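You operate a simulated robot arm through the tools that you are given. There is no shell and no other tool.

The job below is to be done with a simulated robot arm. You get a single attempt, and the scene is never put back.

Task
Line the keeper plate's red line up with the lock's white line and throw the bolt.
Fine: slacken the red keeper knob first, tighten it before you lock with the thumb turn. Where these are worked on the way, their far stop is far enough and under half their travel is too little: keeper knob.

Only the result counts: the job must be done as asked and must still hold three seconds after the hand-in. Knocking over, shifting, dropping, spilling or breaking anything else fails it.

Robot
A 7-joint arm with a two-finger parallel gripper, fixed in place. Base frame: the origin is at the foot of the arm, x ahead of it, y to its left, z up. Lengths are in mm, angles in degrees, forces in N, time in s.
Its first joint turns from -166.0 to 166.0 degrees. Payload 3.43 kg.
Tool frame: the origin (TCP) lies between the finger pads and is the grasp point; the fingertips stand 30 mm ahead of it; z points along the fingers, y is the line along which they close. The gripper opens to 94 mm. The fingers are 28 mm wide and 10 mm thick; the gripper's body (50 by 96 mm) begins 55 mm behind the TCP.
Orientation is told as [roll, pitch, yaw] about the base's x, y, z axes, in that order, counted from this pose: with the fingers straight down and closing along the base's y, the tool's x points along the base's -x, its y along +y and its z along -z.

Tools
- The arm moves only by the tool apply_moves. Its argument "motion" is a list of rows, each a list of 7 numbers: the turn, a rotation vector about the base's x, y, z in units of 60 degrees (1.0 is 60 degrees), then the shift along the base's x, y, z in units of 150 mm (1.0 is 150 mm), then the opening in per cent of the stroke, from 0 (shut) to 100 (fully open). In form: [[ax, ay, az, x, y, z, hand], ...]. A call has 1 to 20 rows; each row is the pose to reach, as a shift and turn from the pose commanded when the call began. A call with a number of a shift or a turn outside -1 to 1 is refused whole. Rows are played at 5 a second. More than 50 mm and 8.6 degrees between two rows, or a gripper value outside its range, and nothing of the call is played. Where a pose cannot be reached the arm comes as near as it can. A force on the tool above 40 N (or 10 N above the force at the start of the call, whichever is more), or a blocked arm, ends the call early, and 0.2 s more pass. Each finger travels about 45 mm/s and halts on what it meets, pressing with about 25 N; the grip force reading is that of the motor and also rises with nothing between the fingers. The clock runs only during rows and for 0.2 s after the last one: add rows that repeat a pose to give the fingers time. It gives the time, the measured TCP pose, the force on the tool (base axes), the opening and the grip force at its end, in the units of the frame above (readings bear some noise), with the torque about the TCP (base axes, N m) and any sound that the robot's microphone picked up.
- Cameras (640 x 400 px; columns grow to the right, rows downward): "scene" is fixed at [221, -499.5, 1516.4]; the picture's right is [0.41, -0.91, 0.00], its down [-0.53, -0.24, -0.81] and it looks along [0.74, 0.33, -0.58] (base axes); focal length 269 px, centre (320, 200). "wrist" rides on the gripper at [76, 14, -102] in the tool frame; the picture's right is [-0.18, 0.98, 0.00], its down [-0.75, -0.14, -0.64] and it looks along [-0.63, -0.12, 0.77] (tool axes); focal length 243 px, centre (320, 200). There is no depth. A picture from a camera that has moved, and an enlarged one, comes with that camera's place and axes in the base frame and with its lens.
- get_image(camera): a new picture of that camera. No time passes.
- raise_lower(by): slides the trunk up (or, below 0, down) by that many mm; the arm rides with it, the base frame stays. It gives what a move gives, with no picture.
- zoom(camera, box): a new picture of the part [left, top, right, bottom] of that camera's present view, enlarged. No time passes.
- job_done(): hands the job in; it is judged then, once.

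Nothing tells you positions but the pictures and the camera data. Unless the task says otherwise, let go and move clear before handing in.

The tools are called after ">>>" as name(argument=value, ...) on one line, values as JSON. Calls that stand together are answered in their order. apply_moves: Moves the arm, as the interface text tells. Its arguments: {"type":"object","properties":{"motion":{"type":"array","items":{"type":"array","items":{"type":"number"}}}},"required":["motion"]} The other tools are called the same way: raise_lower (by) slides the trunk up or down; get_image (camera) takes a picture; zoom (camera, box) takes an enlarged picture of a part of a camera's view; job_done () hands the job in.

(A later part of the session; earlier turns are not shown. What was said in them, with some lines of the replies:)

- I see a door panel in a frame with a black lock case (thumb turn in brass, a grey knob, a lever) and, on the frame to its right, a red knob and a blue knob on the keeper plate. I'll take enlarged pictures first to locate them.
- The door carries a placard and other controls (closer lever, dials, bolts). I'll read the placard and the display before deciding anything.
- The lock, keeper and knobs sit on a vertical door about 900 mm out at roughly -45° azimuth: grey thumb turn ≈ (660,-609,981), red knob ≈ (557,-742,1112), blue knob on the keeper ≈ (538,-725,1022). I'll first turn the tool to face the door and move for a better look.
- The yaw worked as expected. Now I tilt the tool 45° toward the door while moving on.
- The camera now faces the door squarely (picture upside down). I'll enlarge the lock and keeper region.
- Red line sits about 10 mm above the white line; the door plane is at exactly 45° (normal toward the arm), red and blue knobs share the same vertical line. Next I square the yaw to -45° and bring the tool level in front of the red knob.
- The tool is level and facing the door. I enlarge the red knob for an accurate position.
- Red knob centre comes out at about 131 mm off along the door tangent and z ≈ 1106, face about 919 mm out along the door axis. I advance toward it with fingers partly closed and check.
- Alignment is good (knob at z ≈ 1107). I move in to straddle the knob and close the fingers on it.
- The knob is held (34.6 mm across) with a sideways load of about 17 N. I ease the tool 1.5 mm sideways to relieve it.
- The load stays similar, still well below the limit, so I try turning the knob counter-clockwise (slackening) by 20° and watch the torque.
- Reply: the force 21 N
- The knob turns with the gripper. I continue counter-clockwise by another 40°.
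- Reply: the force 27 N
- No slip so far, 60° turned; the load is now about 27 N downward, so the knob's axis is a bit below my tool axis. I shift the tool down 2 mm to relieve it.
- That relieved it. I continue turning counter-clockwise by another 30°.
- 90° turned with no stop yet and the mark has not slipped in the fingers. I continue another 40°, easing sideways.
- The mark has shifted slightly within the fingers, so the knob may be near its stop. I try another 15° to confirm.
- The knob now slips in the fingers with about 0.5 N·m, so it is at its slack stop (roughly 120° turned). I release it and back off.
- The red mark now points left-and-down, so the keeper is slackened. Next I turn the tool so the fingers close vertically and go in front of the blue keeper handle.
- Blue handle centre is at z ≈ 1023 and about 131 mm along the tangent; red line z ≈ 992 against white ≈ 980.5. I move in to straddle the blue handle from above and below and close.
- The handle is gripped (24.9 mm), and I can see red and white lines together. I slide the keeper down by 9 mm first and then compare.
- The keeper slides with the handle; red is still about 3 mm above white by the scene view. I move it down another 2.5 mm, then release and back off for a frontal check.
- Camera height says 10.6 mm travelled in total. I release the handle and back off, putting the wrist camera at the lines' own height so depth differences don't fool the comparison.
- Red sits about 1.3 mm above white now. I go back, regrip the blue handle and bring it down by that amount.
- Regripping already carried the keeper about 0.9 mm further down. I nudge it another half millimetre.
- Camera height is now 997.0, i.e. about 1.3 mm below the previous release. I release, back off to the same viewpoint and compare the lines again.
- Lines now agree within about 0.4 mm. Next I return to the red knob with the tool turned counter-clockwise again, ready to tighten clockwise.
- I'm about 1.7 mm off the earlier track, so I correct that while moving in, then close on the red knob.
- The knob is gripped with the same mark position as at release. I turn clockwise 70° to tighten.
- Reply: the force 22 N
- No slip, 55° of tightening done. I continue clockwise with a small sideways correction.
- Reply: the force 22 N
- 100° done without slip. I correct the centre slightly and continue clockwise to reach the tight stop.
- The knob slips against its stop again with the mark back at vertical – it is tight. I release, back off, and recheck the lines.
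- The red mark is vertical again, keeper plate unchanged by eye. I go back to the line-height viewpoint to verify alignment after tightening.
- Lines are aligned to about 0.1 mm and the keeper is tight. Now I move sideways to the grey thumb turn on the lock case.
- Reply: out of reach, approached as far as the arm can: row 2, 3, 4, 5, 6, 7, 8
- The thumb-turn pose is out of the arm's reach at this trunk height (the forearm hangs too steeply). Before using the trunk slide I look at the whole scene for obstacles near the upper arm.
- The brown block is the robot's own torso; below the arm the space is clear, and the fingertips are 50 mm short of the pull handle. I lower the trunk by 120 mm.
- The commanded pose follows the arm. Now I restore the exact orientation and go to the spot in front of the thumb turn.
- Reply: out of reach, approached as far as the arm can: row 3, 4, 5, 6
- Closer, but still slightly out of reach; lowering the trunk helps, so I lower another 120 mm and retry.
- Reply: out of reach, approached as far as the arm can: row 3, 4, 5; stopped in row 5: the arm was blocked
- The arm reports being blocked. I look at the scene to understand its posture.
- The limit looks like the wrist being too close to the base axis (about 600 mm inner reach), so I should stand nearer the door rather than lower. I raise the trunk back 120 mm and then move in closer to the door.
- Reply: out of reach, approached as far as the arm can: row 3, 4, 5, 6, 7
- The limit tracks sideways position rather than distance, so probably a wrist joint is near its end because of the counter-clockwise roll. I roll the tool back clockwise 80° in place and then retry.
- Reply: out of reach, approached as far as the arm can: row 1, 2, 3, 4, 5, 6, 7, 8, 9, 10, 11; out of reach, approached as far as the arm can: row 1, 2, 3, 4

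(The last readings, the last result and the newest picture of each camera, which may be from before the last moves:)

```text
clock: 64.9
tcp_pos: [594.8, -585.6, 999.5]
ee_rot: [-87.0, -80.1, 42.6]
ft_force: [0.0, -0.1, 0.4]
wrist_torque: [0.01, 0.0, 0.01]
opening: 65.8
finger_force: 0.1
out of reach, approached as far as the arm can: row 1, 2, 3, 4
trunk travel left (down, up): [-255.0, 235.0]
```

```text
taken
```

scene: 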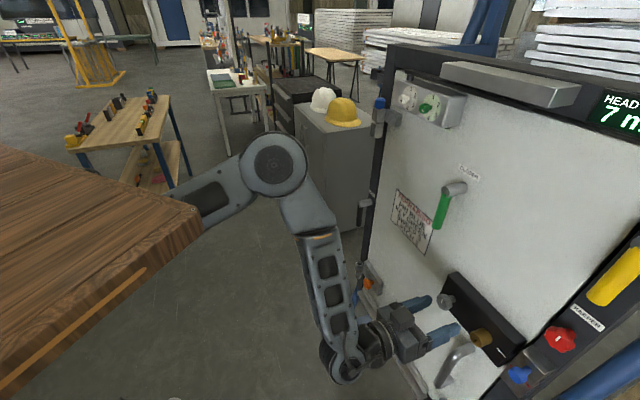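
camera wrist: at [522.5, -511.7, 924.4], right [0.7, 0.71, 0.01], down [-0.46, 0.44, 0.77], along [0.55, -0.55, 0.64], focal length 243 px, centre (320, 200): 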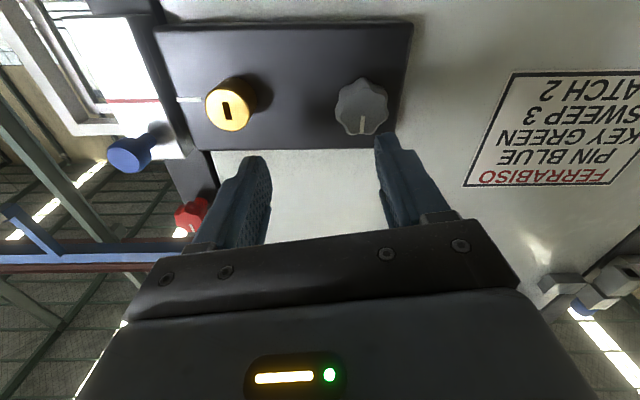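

Rolling made no difference, so it's another joint. Lowering did help in part, so I try a trunk height in between (-180 mm) and retry from here.

>>> raise_lower(by=-60)

>>> apply_moves(motion=[[0, 0, 0, 0.0, 0.0, 0.1, 70], [0, 0, 0, 0.04, 0.02, 0.2, 70], [0, 0, 0, 0.08, 0.04, 0.26, 70], [0, 0, 0, 0.16, 0.09, 0.26, 70], [0, 0, 0, 0.16, 0.09, 0.26, 70]])

>>> get_image(camera="wrist")

```text
clock: 65.9
tcp_pos: [594.2, -584.9, 940.2]
ee_rot: [-86.9, -80.2, 42.6]
ft_force: [-0.9, 0.1, -0.6]
wrist_torque: [-0.01, -0.02, 0.01]
opening: 65.6
finger_force: 0.1
trunk travel left (down, up): [-195.0, 295.0]
```

```text
clock: 67.3
tcp_pos: [613.1, -567.8, 945.7]
ee_rot: [-69.9, -78.9, 26.3]
ft_force: [-0.6, -0.3, 0.0]
wrist_torque: [0.02, 0.04, 0.01]
opening: 66.0
finger_force: 0.1
trunk travel left (down, up): [-195.0, 295.0]
stopped in row 5: the arm was blocked; the commanded pose is now the measured one
```

```text
taken
camera wrist: at [537.7, -492.1, 875.8], right [0.69, 0.72, 0.0], down [-0.43, 0.41, 0.81], along [0.58, -0.56, 0.59], focal length 243 px, centre (320, 200)
```

wrist: 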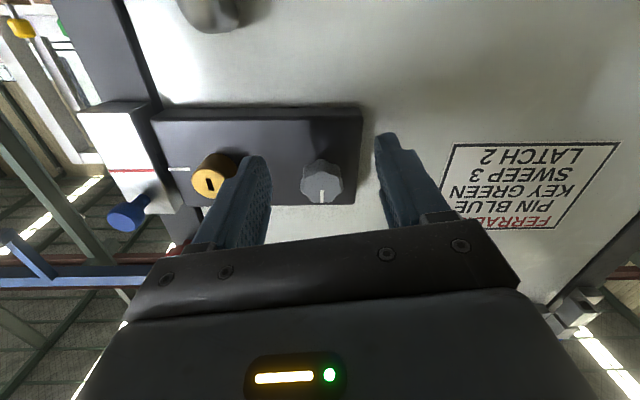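

No longer out of reach, but some link of the arm itself is blocked while the tool feels no force. I check the scene view for what it is touching.

>>> get_image(camera="scene")

>>> zoom(camera="scene", box=[140, 100, 460, 400])

```text
taken
```

scene: 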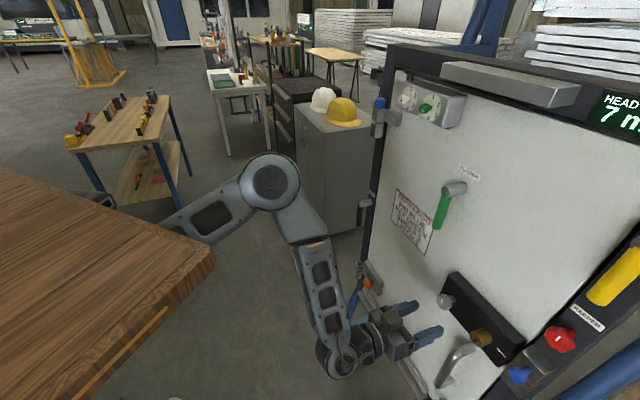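

```text
1.33 times, centred on (300, 250) of scene
camera zoom: at [221.0, -499.5, 1516.4], right [0.41, -0.91, 0.0], down [-0.53, -0.24, -0.81], along [0.74, 0.33, -0.58], focal length 359 px, centre (347, 133)
```

zoom: 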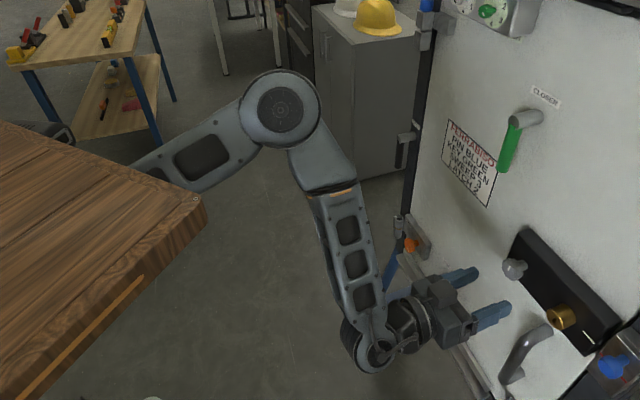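

The upper arm is fouling the torso's underside when the trunk is this low. A pose equivalent to the red-knob one (tool yawed about 8° left) should be reachable at the -120 height, so I raise the trunk 60 mm and approach with that small yaw.

>>> raise_lower(by=60)

>>> apply_moves(motion=[[-0.01, -0.012, 0.03, 0, 0, 0, 70], [-0.02, -0.025, 0.06, 0, 0, -0.03, 70], [-0.03, -0.038, 0.09, 0.02, -0.015, -0.07, 70], [-0.039, -0.05, 0.115, 0.04, -0.03, -0.12, 70], [-0.039, -0.05, 0.115, 0.052, -0.041, -0.185, 70], [-0.039, -0.05, 0.115, 0.052, -0.041, -0.185, 70]])

>>> get_image(camera="wrist")

```text
clock: 68.3
tcp_pos: [614.1, -567.7, 1005.9]
ee_rot: [-70.1, -78.9, 26.4]
ft_force: [-0.2, 0.5, -0.2]
wrist_torque: [0.02, 0.01, -0.01]
opening: 65.8
finger_force: 0.1
trunk travel left (down, up): [-255.0, 235.0]
```

```text
clock: 69.7
tcp_pos: [624.1, -574.8, 980.9]
ee_rot: [-92.6, -79.8, 55.4]
ft_force: [0.1, 0.4, -0.1]
wrist_torque: [0.0, -0.01, 0.0]
opening: 66.1
finger_force: 0.2
trunk travel left (down, up): [-255.0, 235.0]
```

```text
taken
camera wrist: at [543.3, -512.5, 904.6], right [0.6, 0.8, 0.01], down [-0.52, 0.39, 0.76], along [0.61, -0.46, 0.65], focal length 243 px, centre (320, 200)
```

wrist: 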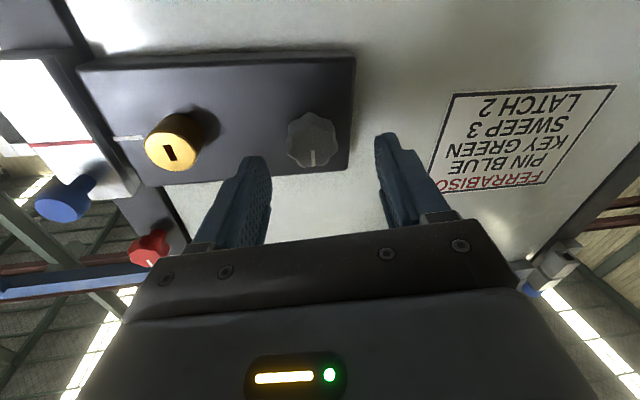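

Reached. I test whether the arm can now also take the exact door-normal direction from here by yawing back 8°.

>>> apply_moves(motion=[[0, 0, -0.045, 0, 0, 0, 70], [0, 0, -0.09, 0, 0, 0, 70], [0, 0, -0.133, 0, 0, 0, 70], [0, 0, -0.133, 0, 0, 0, 70]])

>>> get_image(camera="wrist")

```text
clock: 70.7
tcp_pos: [612.4, -580.3, 991.2]
ee_rot: [-90.3, -79.8, 48.3]
ft_force: [0.0, 0.2, 0.3]
wrist_torque: [0.01, 0.02, 0.0]
opening: 65.7
finger_force: 0.1
out of reach, approached as far as the arm can: row 2, 3, 4
trunk travel left (down, up): [-255.0, 235.0]
```

```text
taken
camera wrist: at [537.7, -510.8, 914.4], right [0.67, 0.74, 0.01], down [-0.48, 0.43, 0.77], along [0.57, -0.51, 0.64], focal length 243 px, centre (320, 200)
```

wrist: 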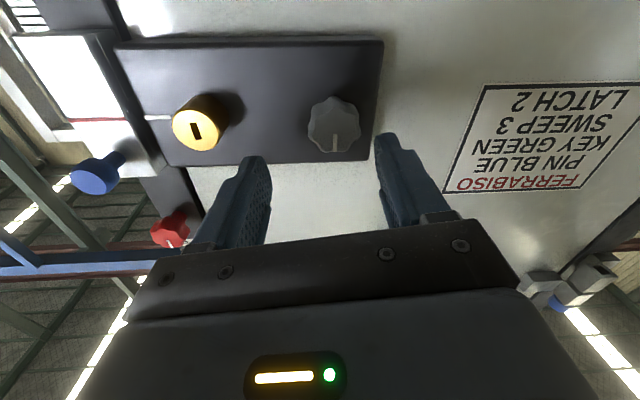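

About 4–5° of tilt is the limit; I'll keep roughly 7–8° left yaw, which the parallel fingers can tolerate. I restore it and roll the tool to a mid-range angle so I can turn either way.

>>> apply_moves(motion=[[0, 0, 0.025, 0.02, 0.014, -0.03, 70], [0, 0, 0.05, 0.04, 0.028, -0.06, 70], [0, 0, 0.075, 0.056, 0.041, -0.085, 70], [0, 0, 0.075, 0.056, 0.041, -0.085, 70]])

>>> apply_moves(motion=[[-0.1, 0.076, 0, 0, 0, 0, 70], [-0.199, 0.151, 0, 0, 0, 0, 70], [-0.299, 0.227, 0, 0, 0, 0, 70], [-0.398, 0.302, 0, 0, 0, 0, 70], [-0.498, 0.378, 0, 0, 0, 0, 70], [-0.597, 0.453, 0, 0, 0, 0, 70], [-0.697, 0.529, 0, 0, 0, 0, 70], [-0.797, 0.605, 0, 0, 0, 0, 70], [-0.797, 0.605, 0, 0, 0, 0, 70]])

>>> get_image(camera="wrist")

>>> zoom(camera="scene", box=[380, 240, 580, 400])

```text
clock: 71.7
tcp_pos: [620.6, -575.5, 978.5]
ee_rot: [-90.3, -79.8, 53.0]
ft_force: [-0.1, 0.3, -0.3]
wrist_torque: [0.01, 0.01, -0.01]
opening: 66.0
finger_force: 0.1
trunk travel left (down, up): [-255.0, 235.0]
```

```text
clock: 73.7
tcp_pos: [620.9, -573.4, 979.1]
ee_rot: [-90.3, -19.8, 52.8]
ft_force: [-0.5, 0.4, 0.0]
wrist_torque: [0.04, -0.02, -0.02]
opening: 66.1
finger_force: 0.0
trunk travel left (down, up): [-255.0, 235.0]
```

```text
taken
camera wrist: at [499.5, -564.8, 940.7], right [0.31, 0.4, -0.86], down [-0.11, 0.92, 0.38], along [0.95, -0.02, 0.33], focal length 243 px, centre (320, 200)
```

wrist: 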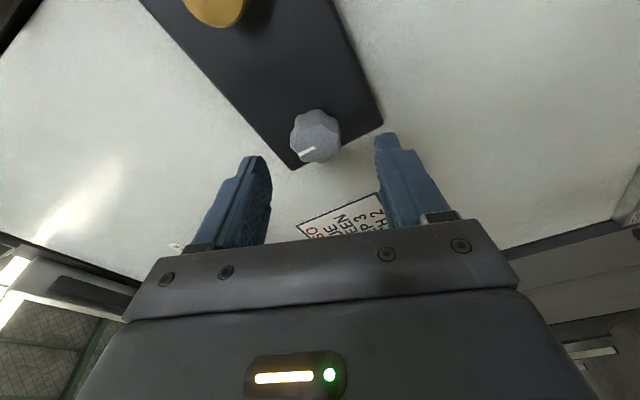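

```text
2.50 times, centred on (480, 320) of scene
camera zoom: at [221.0, -499.5, 1516.4], right [0.41, -0.91, 0.0], down [-0.53, -0.24, -0.81], along [0.74, 0.33, -0.58], focal length 673 px, centre (-80, -100)
```

zoom: 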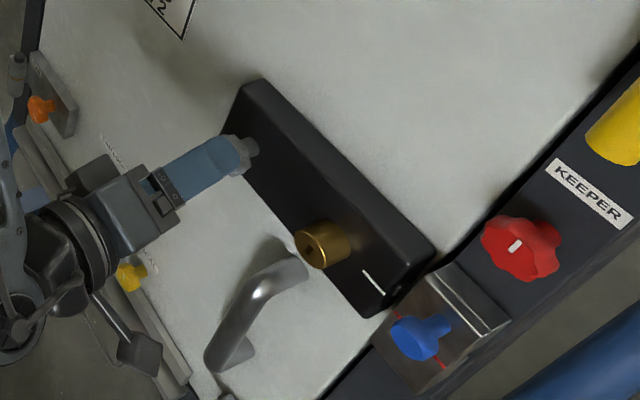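

>>> zoom(camera="wrist", box=[260, 90, 380, 180])

```text
4.44 times, centred on (320, 135) of wrist
camera zoom: at [499.5, -564.8, 940.7], right [0.31, 0.4, -0.86], down [-0.11, 0.92, 0.38], along [0.95, -0.02, 0.33], focal length 1078 px, centre (320, 489)
```

zoom: 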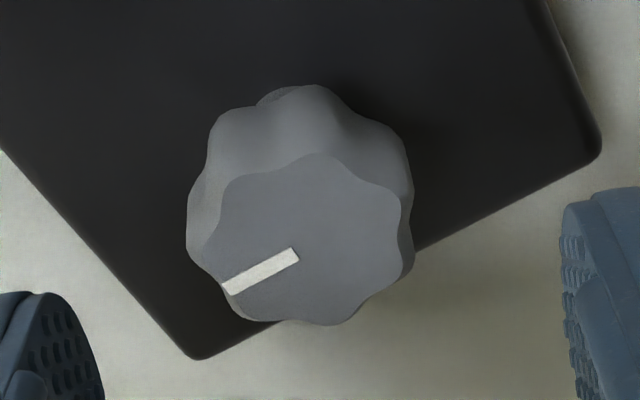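

Thumb-turn centre refined to about z = 980.5, with its face near 896 mm. I move in and close the fingers on it.

>>> apply_moves(motion=[[0, 0, 0, 0.05, -0.044, 0.011, 70], [0, 0, 0, 0.1, -0.088, 0.011, 70], [0, 0, 0, 0.15, -0.132, 0.011, 70], [0, 0, 0, 0.197, -0.175, 0.011, 70], [0, 0, 0, 0.197, -0.175, 0.011, 70]])

>>> zoom(camera="wrist", box=[220, 60, 420, 220])

>>> zoom(camera="scene", box=[400, 250, 540, 370])

```text
clock: 74.9
tcp_pos: [650.7, -600.4, 980.4]
ee_rot: [-90.2, -19.7, 52.7]
ft_force: [0.8, 0.3, -0.4]
wrist_torque: [0.0, 0.0, 0.0]
opening: 65.6
finger_force: 0.2
trunk travel left (down, up): [-255.0, 235.0]
```

```text
2.50 times, centred on (320, 140) of wrist
camera zoom: at [529.7, -591.4, 942.5], right [0.31, 0.4, -0.86], down [-0.11, 0.92, 0.39], along [0.94, -0.02, 0.33], focal length 606 px, centre (320, 350)
```

zoom: 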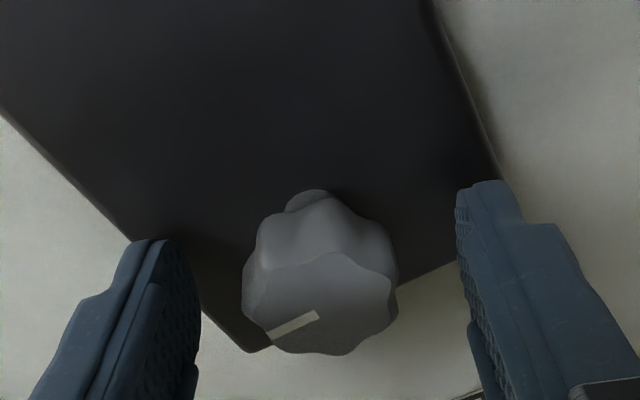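

```text
3.33 times, centred on (470, 310) of scene
camera zoom: at [221.0, -499.5, 1516.4], right [0.41, -0.91, 0.0], down [-0.53, -0.24, -0.81], along [0.74, 0.33, -0.58], focal length 898 px, centre (-180, -167)
```

zoom: 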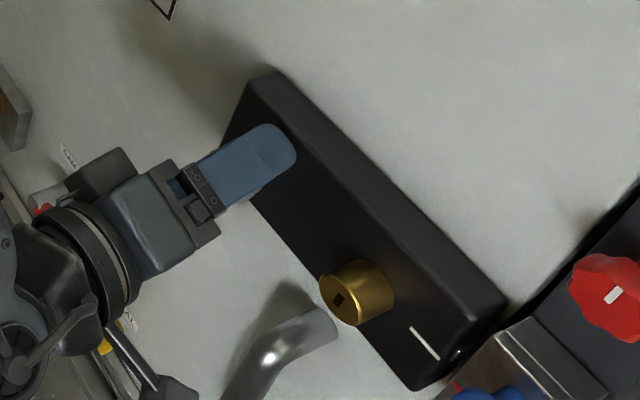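

>>> apply_moves(motion=[[0, 0, 0, 0, 0, 0, 45], [0, 0, 0, 0, 0, 0, 30], [0, 0, 0, 0, 0, 0, 15], [0, 0, 0, 0, 0, 0, 0], [0, 0, 0, 0, 0, 0, 0]])

>>> zoom(camera="wrist", box=[220, 60, 420, 220])

```text
clock: 76.1
tcp_pos: [651.1, -600.3, 979.6]
ee_rot: [-90.1, -19.9, 52.7]
ft_force: [0.2, 1.4, -7.3]
wrist_torque: [-0.49, -0.48, -0.09]
opening: 35.1
finger_force: 44.8
trunk travel left (down, up): [-255.0, 235.0]
```

```text
2.50 times, centred on (320, 140) of wrist
camera zoom: at [529.9, -591.1, 941.9], right [0.31, 0.4, -0.86], down [-0.11, 0.92, 0.39], along [0.94, -0.02, 0.33], focal length 606 px, centre (320, 350)
```

zoom: 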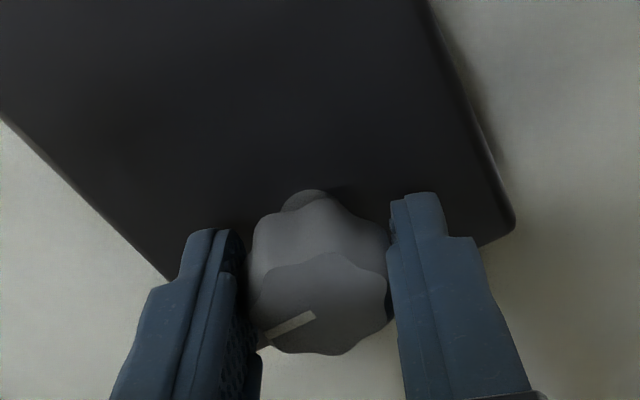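

Gripped with little load. I try turning clockwise (top toward the keeper) by 15° and see whether it follows.

>>> apply_moves(motion=[[0.04, -0.03, 0, 0, 0, 0, 0], [0.08, -0.06, 0, 0, 0, 0, 0], [0.119, -0.091, 0, 0, 0, 0, 0], [0.159, -0.121, 0, 0, 0, 0, 0], [0.199, -0.151, 0, 0, 0, 0, 0], [0.199, -0.151, 0, 0, 0, 0, 0]])

>>> zoom(camera="wrist", box=[220, 60, 420, 220])

>>> zoom(camera="scene", box=[420, 260, 560, 380])

```text
clock: 77.5
tcp_pos: [650.4, -600.4, 981.0]
ee_rot: [-90.2, -34.9, 52.9]
ft_force: [0.9, 3.8, -4.2]
wrist_torque: [-0.69, -0.74, 0.44]
opening: 35.7
finger_force: 45.3
trunk travel left (down, up): [-255.0, 235.0]
```

```text
2.50 times, centred on (320, 140) of wrist
camera zoom: at [537.5, -581.5, 926.3], right [0.43, 0.57, -0.7], down [-0.19, 0.82, 0.54], along [0.88, -0.1, 0.46], focal length 606 px, centre (320, 350)
```

zoom: 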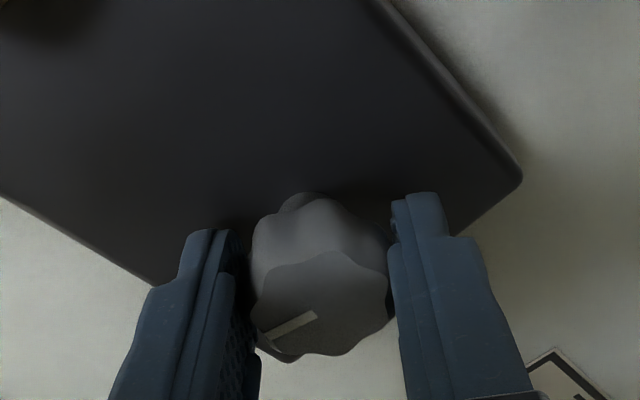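

```text
3.33 times, centred on (490, 320) of scene
camera zoom: at [221.0, -499.5, 1516.4], right [0.41, -0.91, 0.0], down [-0.53, -0.24, -0.81], along [0.74, 0.33, -0.58], focal length 898 px, centre (-247, -200)
```

zoom: 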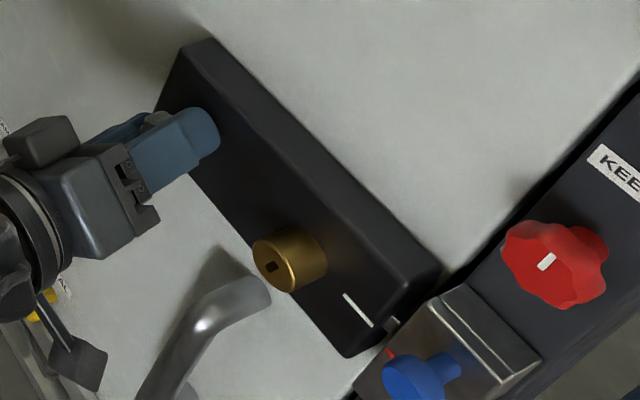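

It follows clockwise, and the bolt is starting to emerge from the lock's edge. I continue clockwise 40°.

>>> apply_moves(motion=[[0.053, -0.04, 0, 0, 0, 0, 0], [0.106, -0.081, 0, 0, 0, 0, 0], [0.159, -0.121, 0, 0, 0, 0, 0], [0.212, -0.161, 0, 0, 0, 0, 0], [0.266, -0.202, 0, 0, 0, 0, 0], [0.319, -0.242, 0, 0, 0, 0, 0], [0.372, -0.282, 0, 0, 0, 0, 0], [0.425, -0.322, 0, 0, 0, 0, 0], [0.478, -0.363, 0, 0, 0, 0, 0], [0.531, -0.403, 0, 0, 0, 0, 0], [0.531, -0.403, 0, 0, 0, 0, 0]])

>>> zoom(camera="wrist", box=[220, 60, 420, 220])

>>> zoom(camera="scene", box=[420, 260, 560, 380])

```text
clock: 79.9
tcp_pos: [650.1, -601.1, 981.9]
ee_rot: [-90.5, -74.8, 53.1]
ft_force: [2.6, 0.9, 9.9]
wrist_torque: [-0.75, -0.75, -0.45]
opening: 36.4
finger_force: 44.6
trunk travel left (down, up): [-255.0, 235.0]
```

```text
2.50 times, centred on (320, 140) of wrist
camera zoom: at [565.8, -543.6, 904.6], right [0.61, 0.79, -0.08], down [-0.47, 0.44, 0.76], along [0.64, -0.42, 0.64], focal length 606 px, centre (320, 350)
```

zoom: 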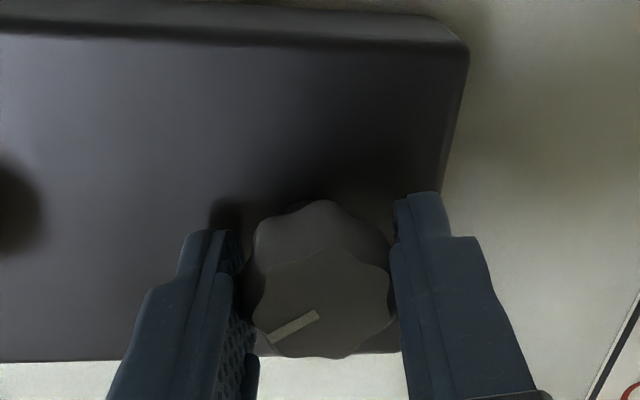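

```text
3.33 times, centred on (490, 320) of scene
camera zoom: at [221.0, -499.5, 1516.4], right [0.41, -0.91, 0.0], down [-0.53, -0.24, -0.81], along [0.74, 0.33, -0.58], focal length 898 px, centre (-247, -200)
```

zoom: 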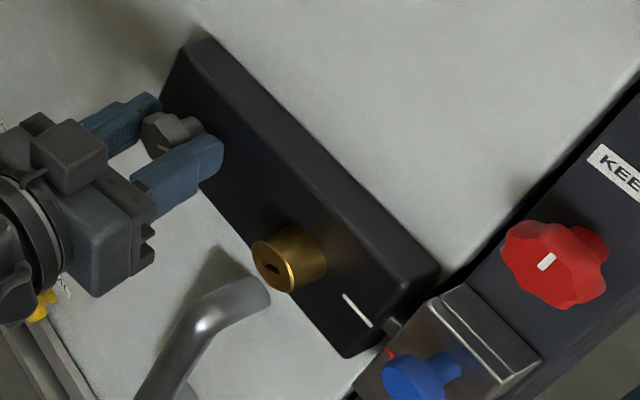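

The bolt is moving into the keeper. I continue clockwise another 35°.

>>> apply_moves(motion=[[0.053, -0.04, 0, 0, 0, 0, 0], [0.106, -0.081, 0, 0, 0, 0, 0], [0.159, -0.121, 0, 0, 0, 0, 0], [0.212, -0.161, 0, 0, 0, 0, 0], [0.266, -0.202, 0, 0, 0, 0, 0], [0.319, -0.242, 0, 0, 0, 0, 0], [0.372, -0.282, 0, 0, 0, 0, 0], [0.425, -0.322, 0, 0, 0, 0, 0], [0.465, -0.353, 0, 0, 0, 0, 0], [0.465, -0.353, 0, 0, 0, 0, 0]])

>>> zoom(camera="wrist", box=[220, 60, 420, 220])

>>> zoom(camera="scene", box=[420, 260, 560, 380])

```text
clock: 82.1
tcp_pos: [648.9, -600.9, 981.1]
ee_rot: [89.7, -70.2, -127.1]
ft_force: [-4.6, -7.8, 4.3]
wrist_torque: [-0.38, -0.34, -0.92]
opening: 36.5
finger_force: 45.2
trunk travel left (down, up): [-255.0, 235.0]
```

```text
2.50 times, centred on (320, 140) of wrist
camera zoom: at [592.8, -507.5, 914.4], right [0.52, 0.68, 0.51], down [-0.74, 0.08, 0.66], along [0.41, -0.72, 0.55], focal length 606 px, centre (320, 350)
```

zoom: 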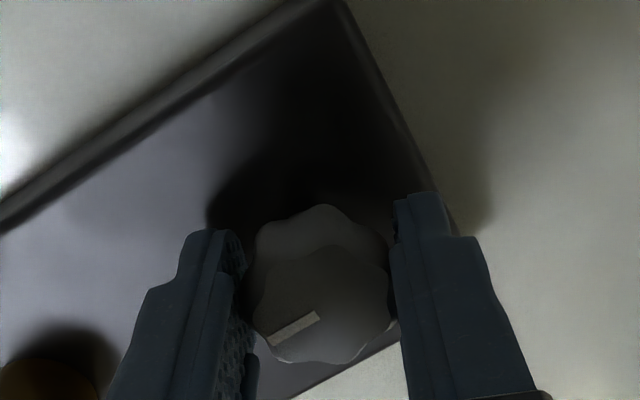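

```text
3.33 times, centred on (490, 320) of scene
camera zoom: at [221.0, -499.5, 1516.4], right [0.41, -0.91, 0.0], down [-0.53, -0.24, -0.81], along [0.74, 0.33, -0.58], focal length 898 px, centre (-247, -200)
```

zoom: 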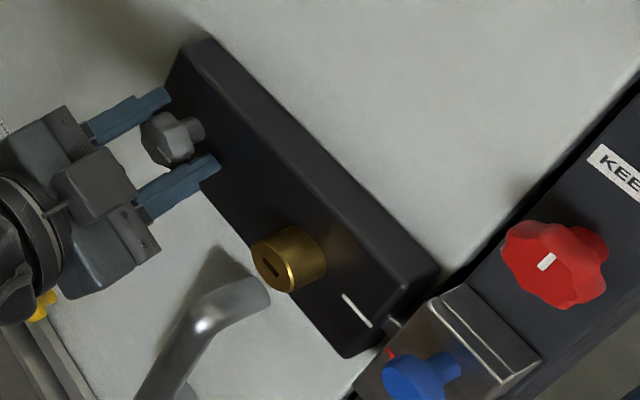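

90° turned without a stop or slip. I continue clockwise another 30°.

>>> apply_moves(motion=[[0.053, -0.04, 0, 0, 0, 0, 0], [0.106, -0.081, 0, 0, 0, 0, 0], [0.159, -0.121, 0, 0, 0, 0, 0], [0.212, -0.161, 0, 0, 0, 0, 0], [0.266, -0.202, 0, 0, 0, 0, 0], [0.319, -0.242, 0, 0, 0, 0, 0], [0.372, -0.282, 0, 0, 0, 0, 0], [0.398, -0.302, 0, 0, 0, 0, 0], [0.398, -0.302, 0, 0, 0, 0, 0]])

>>> zoom(camera="wrist", box=[220, 60, 420, 220])

>>> zoom(camera="scene", box=[420, 260, 560, 380])

```text
clock: 84.1
tcp_pos: [650.1, -601.5, 980.2]
ee_rot: [89.8, -40.2, -127.1]
ft_force: [-7.7, -9.9, -9.0]
wrist_torque: [0.1, 0.63, -0.71]
opening: 35.7
finger_force: 45.2
trunk travel left (down, up): [-255.0, 235.0]
```

```text
2.50 times, centred on (320, 140) of wrist
camera zoom: at [610.0, -485.2, 942.8], right [0.3, 0.39, 0.87], down [-0.91, -0.14, 0.38], along [0.27, -0.91, 0.31], focal length 606 px, centre (320, 350)
```

zoom: 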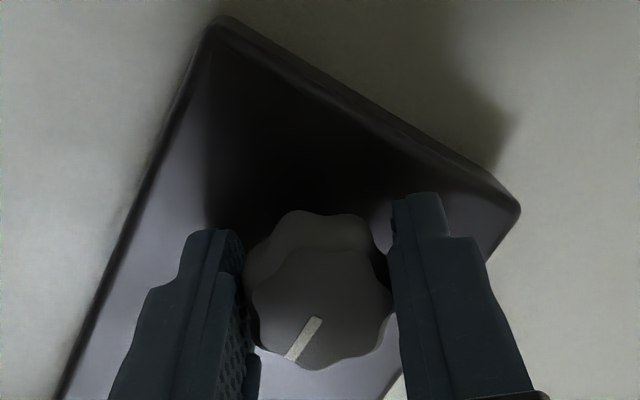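

```text
3.33 times, centred on (490, 320) of scene
camera zoom: at [221.0, -499.5, 1516.4], right [0.41, -0.91, 0.0], down [-0.53, -0.24, -0.81], along [0.74, 0.33, -0.58], focal length 898 px, centre (-247, -200)
```

zoom: 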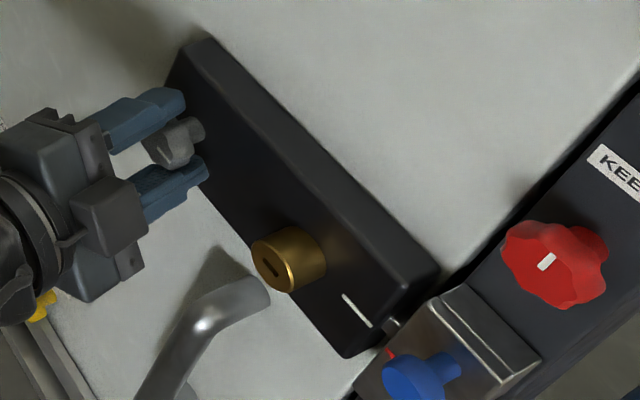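

The knob now slips at about 90° of turn – that's its stop, with the mark toward the keeper. I release it and back off to inspect.

>>> apply_moves(motion=[[0, 0, 0, 0, 0, 0, 40], [0, 0, 0, 0, 0, 0, 70], [0, 0, 0, 0, 0, 0, 70], [0, 0, 0, -0.07, 0.065, 0, 70], [0, 0, 0, -0.14, 0.13, 0, 70], [0, 0, 0, -0.22, 0.2, 0, 70], [0, 0, 0, -0.3, 0.27, 0, 70], [0, 0, 0, -0.3, 0.27, 0, 70]])

>>> get_image(camera="wrist")

>>> zoom(camera="scene", box=[420, 260, 560, 380])

>>> zoom(camera="scene", box=[480, 320, 550, 390])

```text
clock: 85.9
tcp_pos: [605.7, -559.0, 979.4]
ee_rot: [89.9, -40.3, -127.2]
ft_force: [-0.8, -0.7, 0.5]
wrist_torque: [0.0, -0.02, 0.02]
opening: 65.9
finger_force: 0.0
trunk travel left (down, up): [-255.0, 235.0]
```

```text
taken
camera wrist: at [565.7, -443.1, 943.7], right [0.3, 0.39, 0.87], down [-0.91, -0.14, 0.38], along [0.27, -0.91, 0.32], focal length 243 px, centre (320, 200)
```

wrist: 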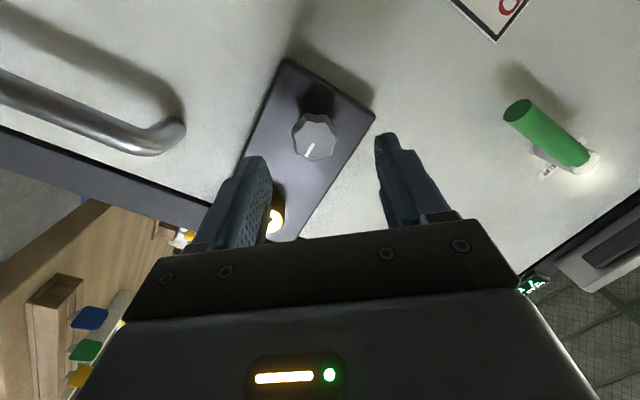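

```text
3.33 times, centred on (490, 320) of scene
camera zoom: at [221.0, -499.5, 1516.4], right [0.41, -0.91, 0.0], down [-0.53, -0.24, -0.81], along [0.74, 0.33, -0.58], focal length 898 px, centre (-247, -200)
```

zoom: 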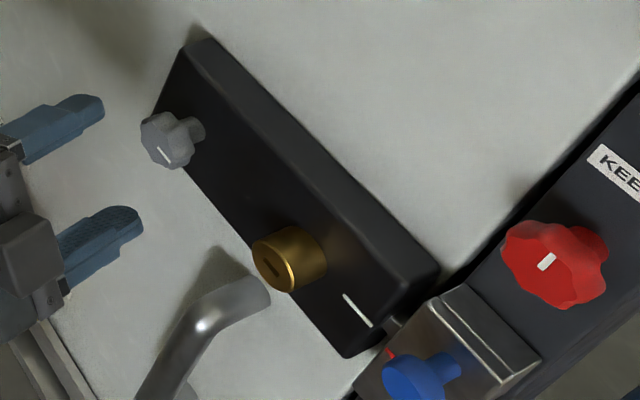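

```text
5.71 times, centred on (515, 355) of scene
camera zoom: at [221.0, -499.5, 1516.4], right [0.41, -0.91, 0.0], down [-0.53, -0.24, -0.81], along [0.74, 0.33, -0.58], focal length 1539 px, centre (-794, -686)
```

zoom: 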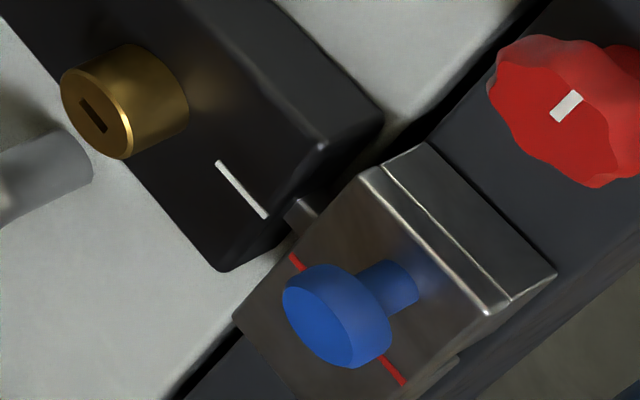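

The bolt bridges into the keeper slot, the thumb-turn mark points to the keeper, and the red knob mark is back at tight. I back further away and take a last look.

>>> apply_moves(motion=[[0, 0, 0, -0.07, 0.06, 0.0, 70], [0, 0, 0, -0.14, 0.12, 0.03, 70], [0, 0, 0, -0.21, 0.18, 0.06, 70], [0, 0, 0, -0.28, 0.24, 0.1, 70], [0, 0, 0, -0.28, 0.24, 0.1, 70]])

>>> get_image(camera="scene")

>>> zoom(camera="scene", box=[440, 270, 600, 400])

>>> get_image(camera="wrist")

```text
clock: 87.1
tcp_pos: [561.8, -523.7, 995.1]
ee_rot: [89.9, -40.2, -127.3]
ft_force: [-0.9, 0.6, 1.0]
wrist_torque: [0.0, 0.0, 0.03]
opening: 66.0
finger_force: 0.0
trunk travel left (down, up): [-255.0, 235.0]
```

```text
taken
```

scene: 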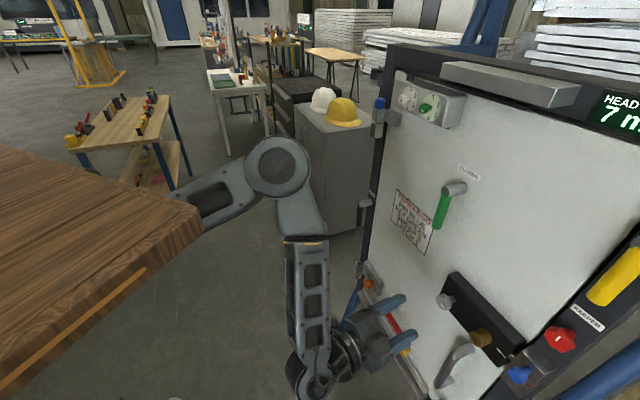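

```text
3.08 times, centred on (520, 335) of scene
camera zoom: at [221.0, -499.5, 1516.4], right [0.41, -0.91, 0.0], down [-0.53, -0.24, -0.81], along [0.74, 0.33, -0.58], focal length 828 px, centre (-295, -215)
```

zoom: 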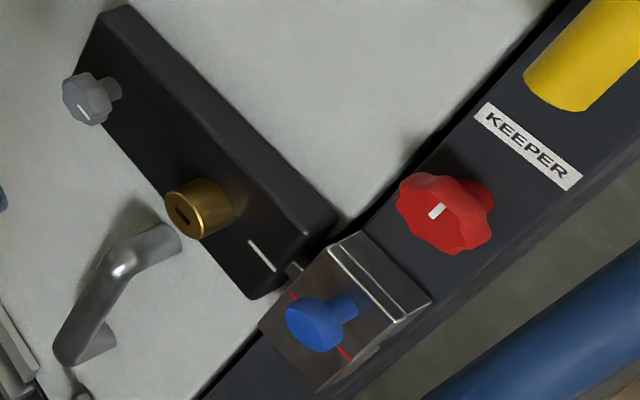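

```text
taken
camera wrist: at [523.1, -407.4, 958.2], right [0.3, 0.39, 0.87], down [-0.91, -0.14, 0.38], along [0.27, -0.91, 0.32], focal length 243 px, centre (320, 200)
```

wrist: 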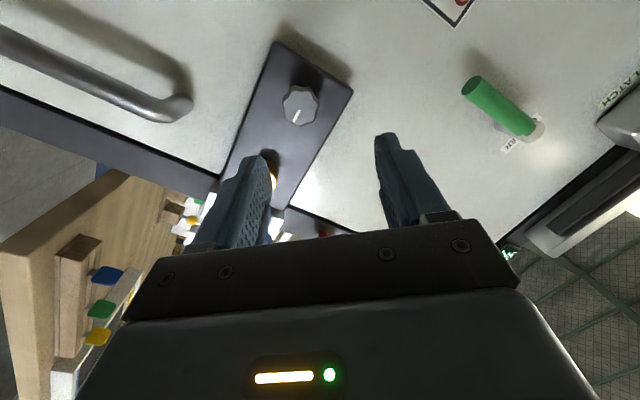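

>>> zoom(camera="scene", box=[480, 300, 600, 400])

```text
4.00 times, centred on (540, 350) of scene
camera zoom: at [221.0, -499.5, 1516.4], right [0.41, -0.91, 0.0], down [-0.53, -0.24, -0.81], along [0.74, 0.33, -0.58], focal length 1077 px, centre (-560, -400)
```

zoom: 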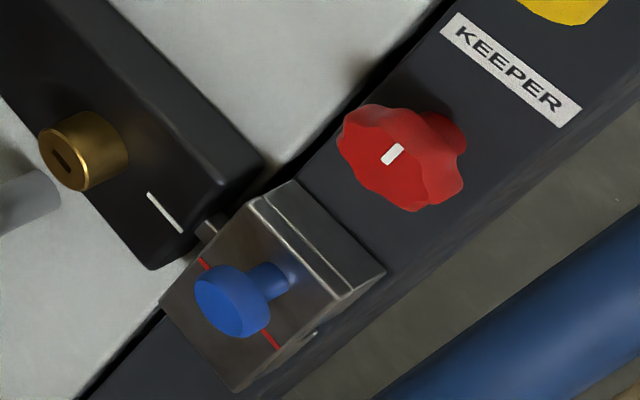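

The red knob's mark is exactly where it was when tight at the start. The red and white lines are in line, and the bolt sits in the keeper. The gripper is open and clear, so I hand in.

>>> job_done()

```text
The job is handed in.
```

The job is handed in. The keeper's red line is lined up with the lock's white line, and the bolt is thrown into the keeper.

- **Keeper knob:** I slackened the red knob to its far stop, about 120° anticlockwise. After the plate was in place I tightened it back to its stop, and its mark is exactly where it was at the start.
- **Alignment:** I slid the keeper plate down about 12 mm. After tightening, the lines agreed to about 0.1 mm in the close-up check.
- **Bolt:** I turned the thumb turn about 90° clockwise to its stop. The last pictures show the bolt crossing into the keeper and the lines still in line.

The thumb turn was out of reach at the starting trunk height. I lowered the trunk (it ended 120 mm down) and gripped the thumb turn with the tool yawed about 8°. While I searched for a workable height, the arm was blocked twice on the way. The tool felt no force either time, and I saw nothing shifted in the later pictures. The gripper is open and clear of the door.
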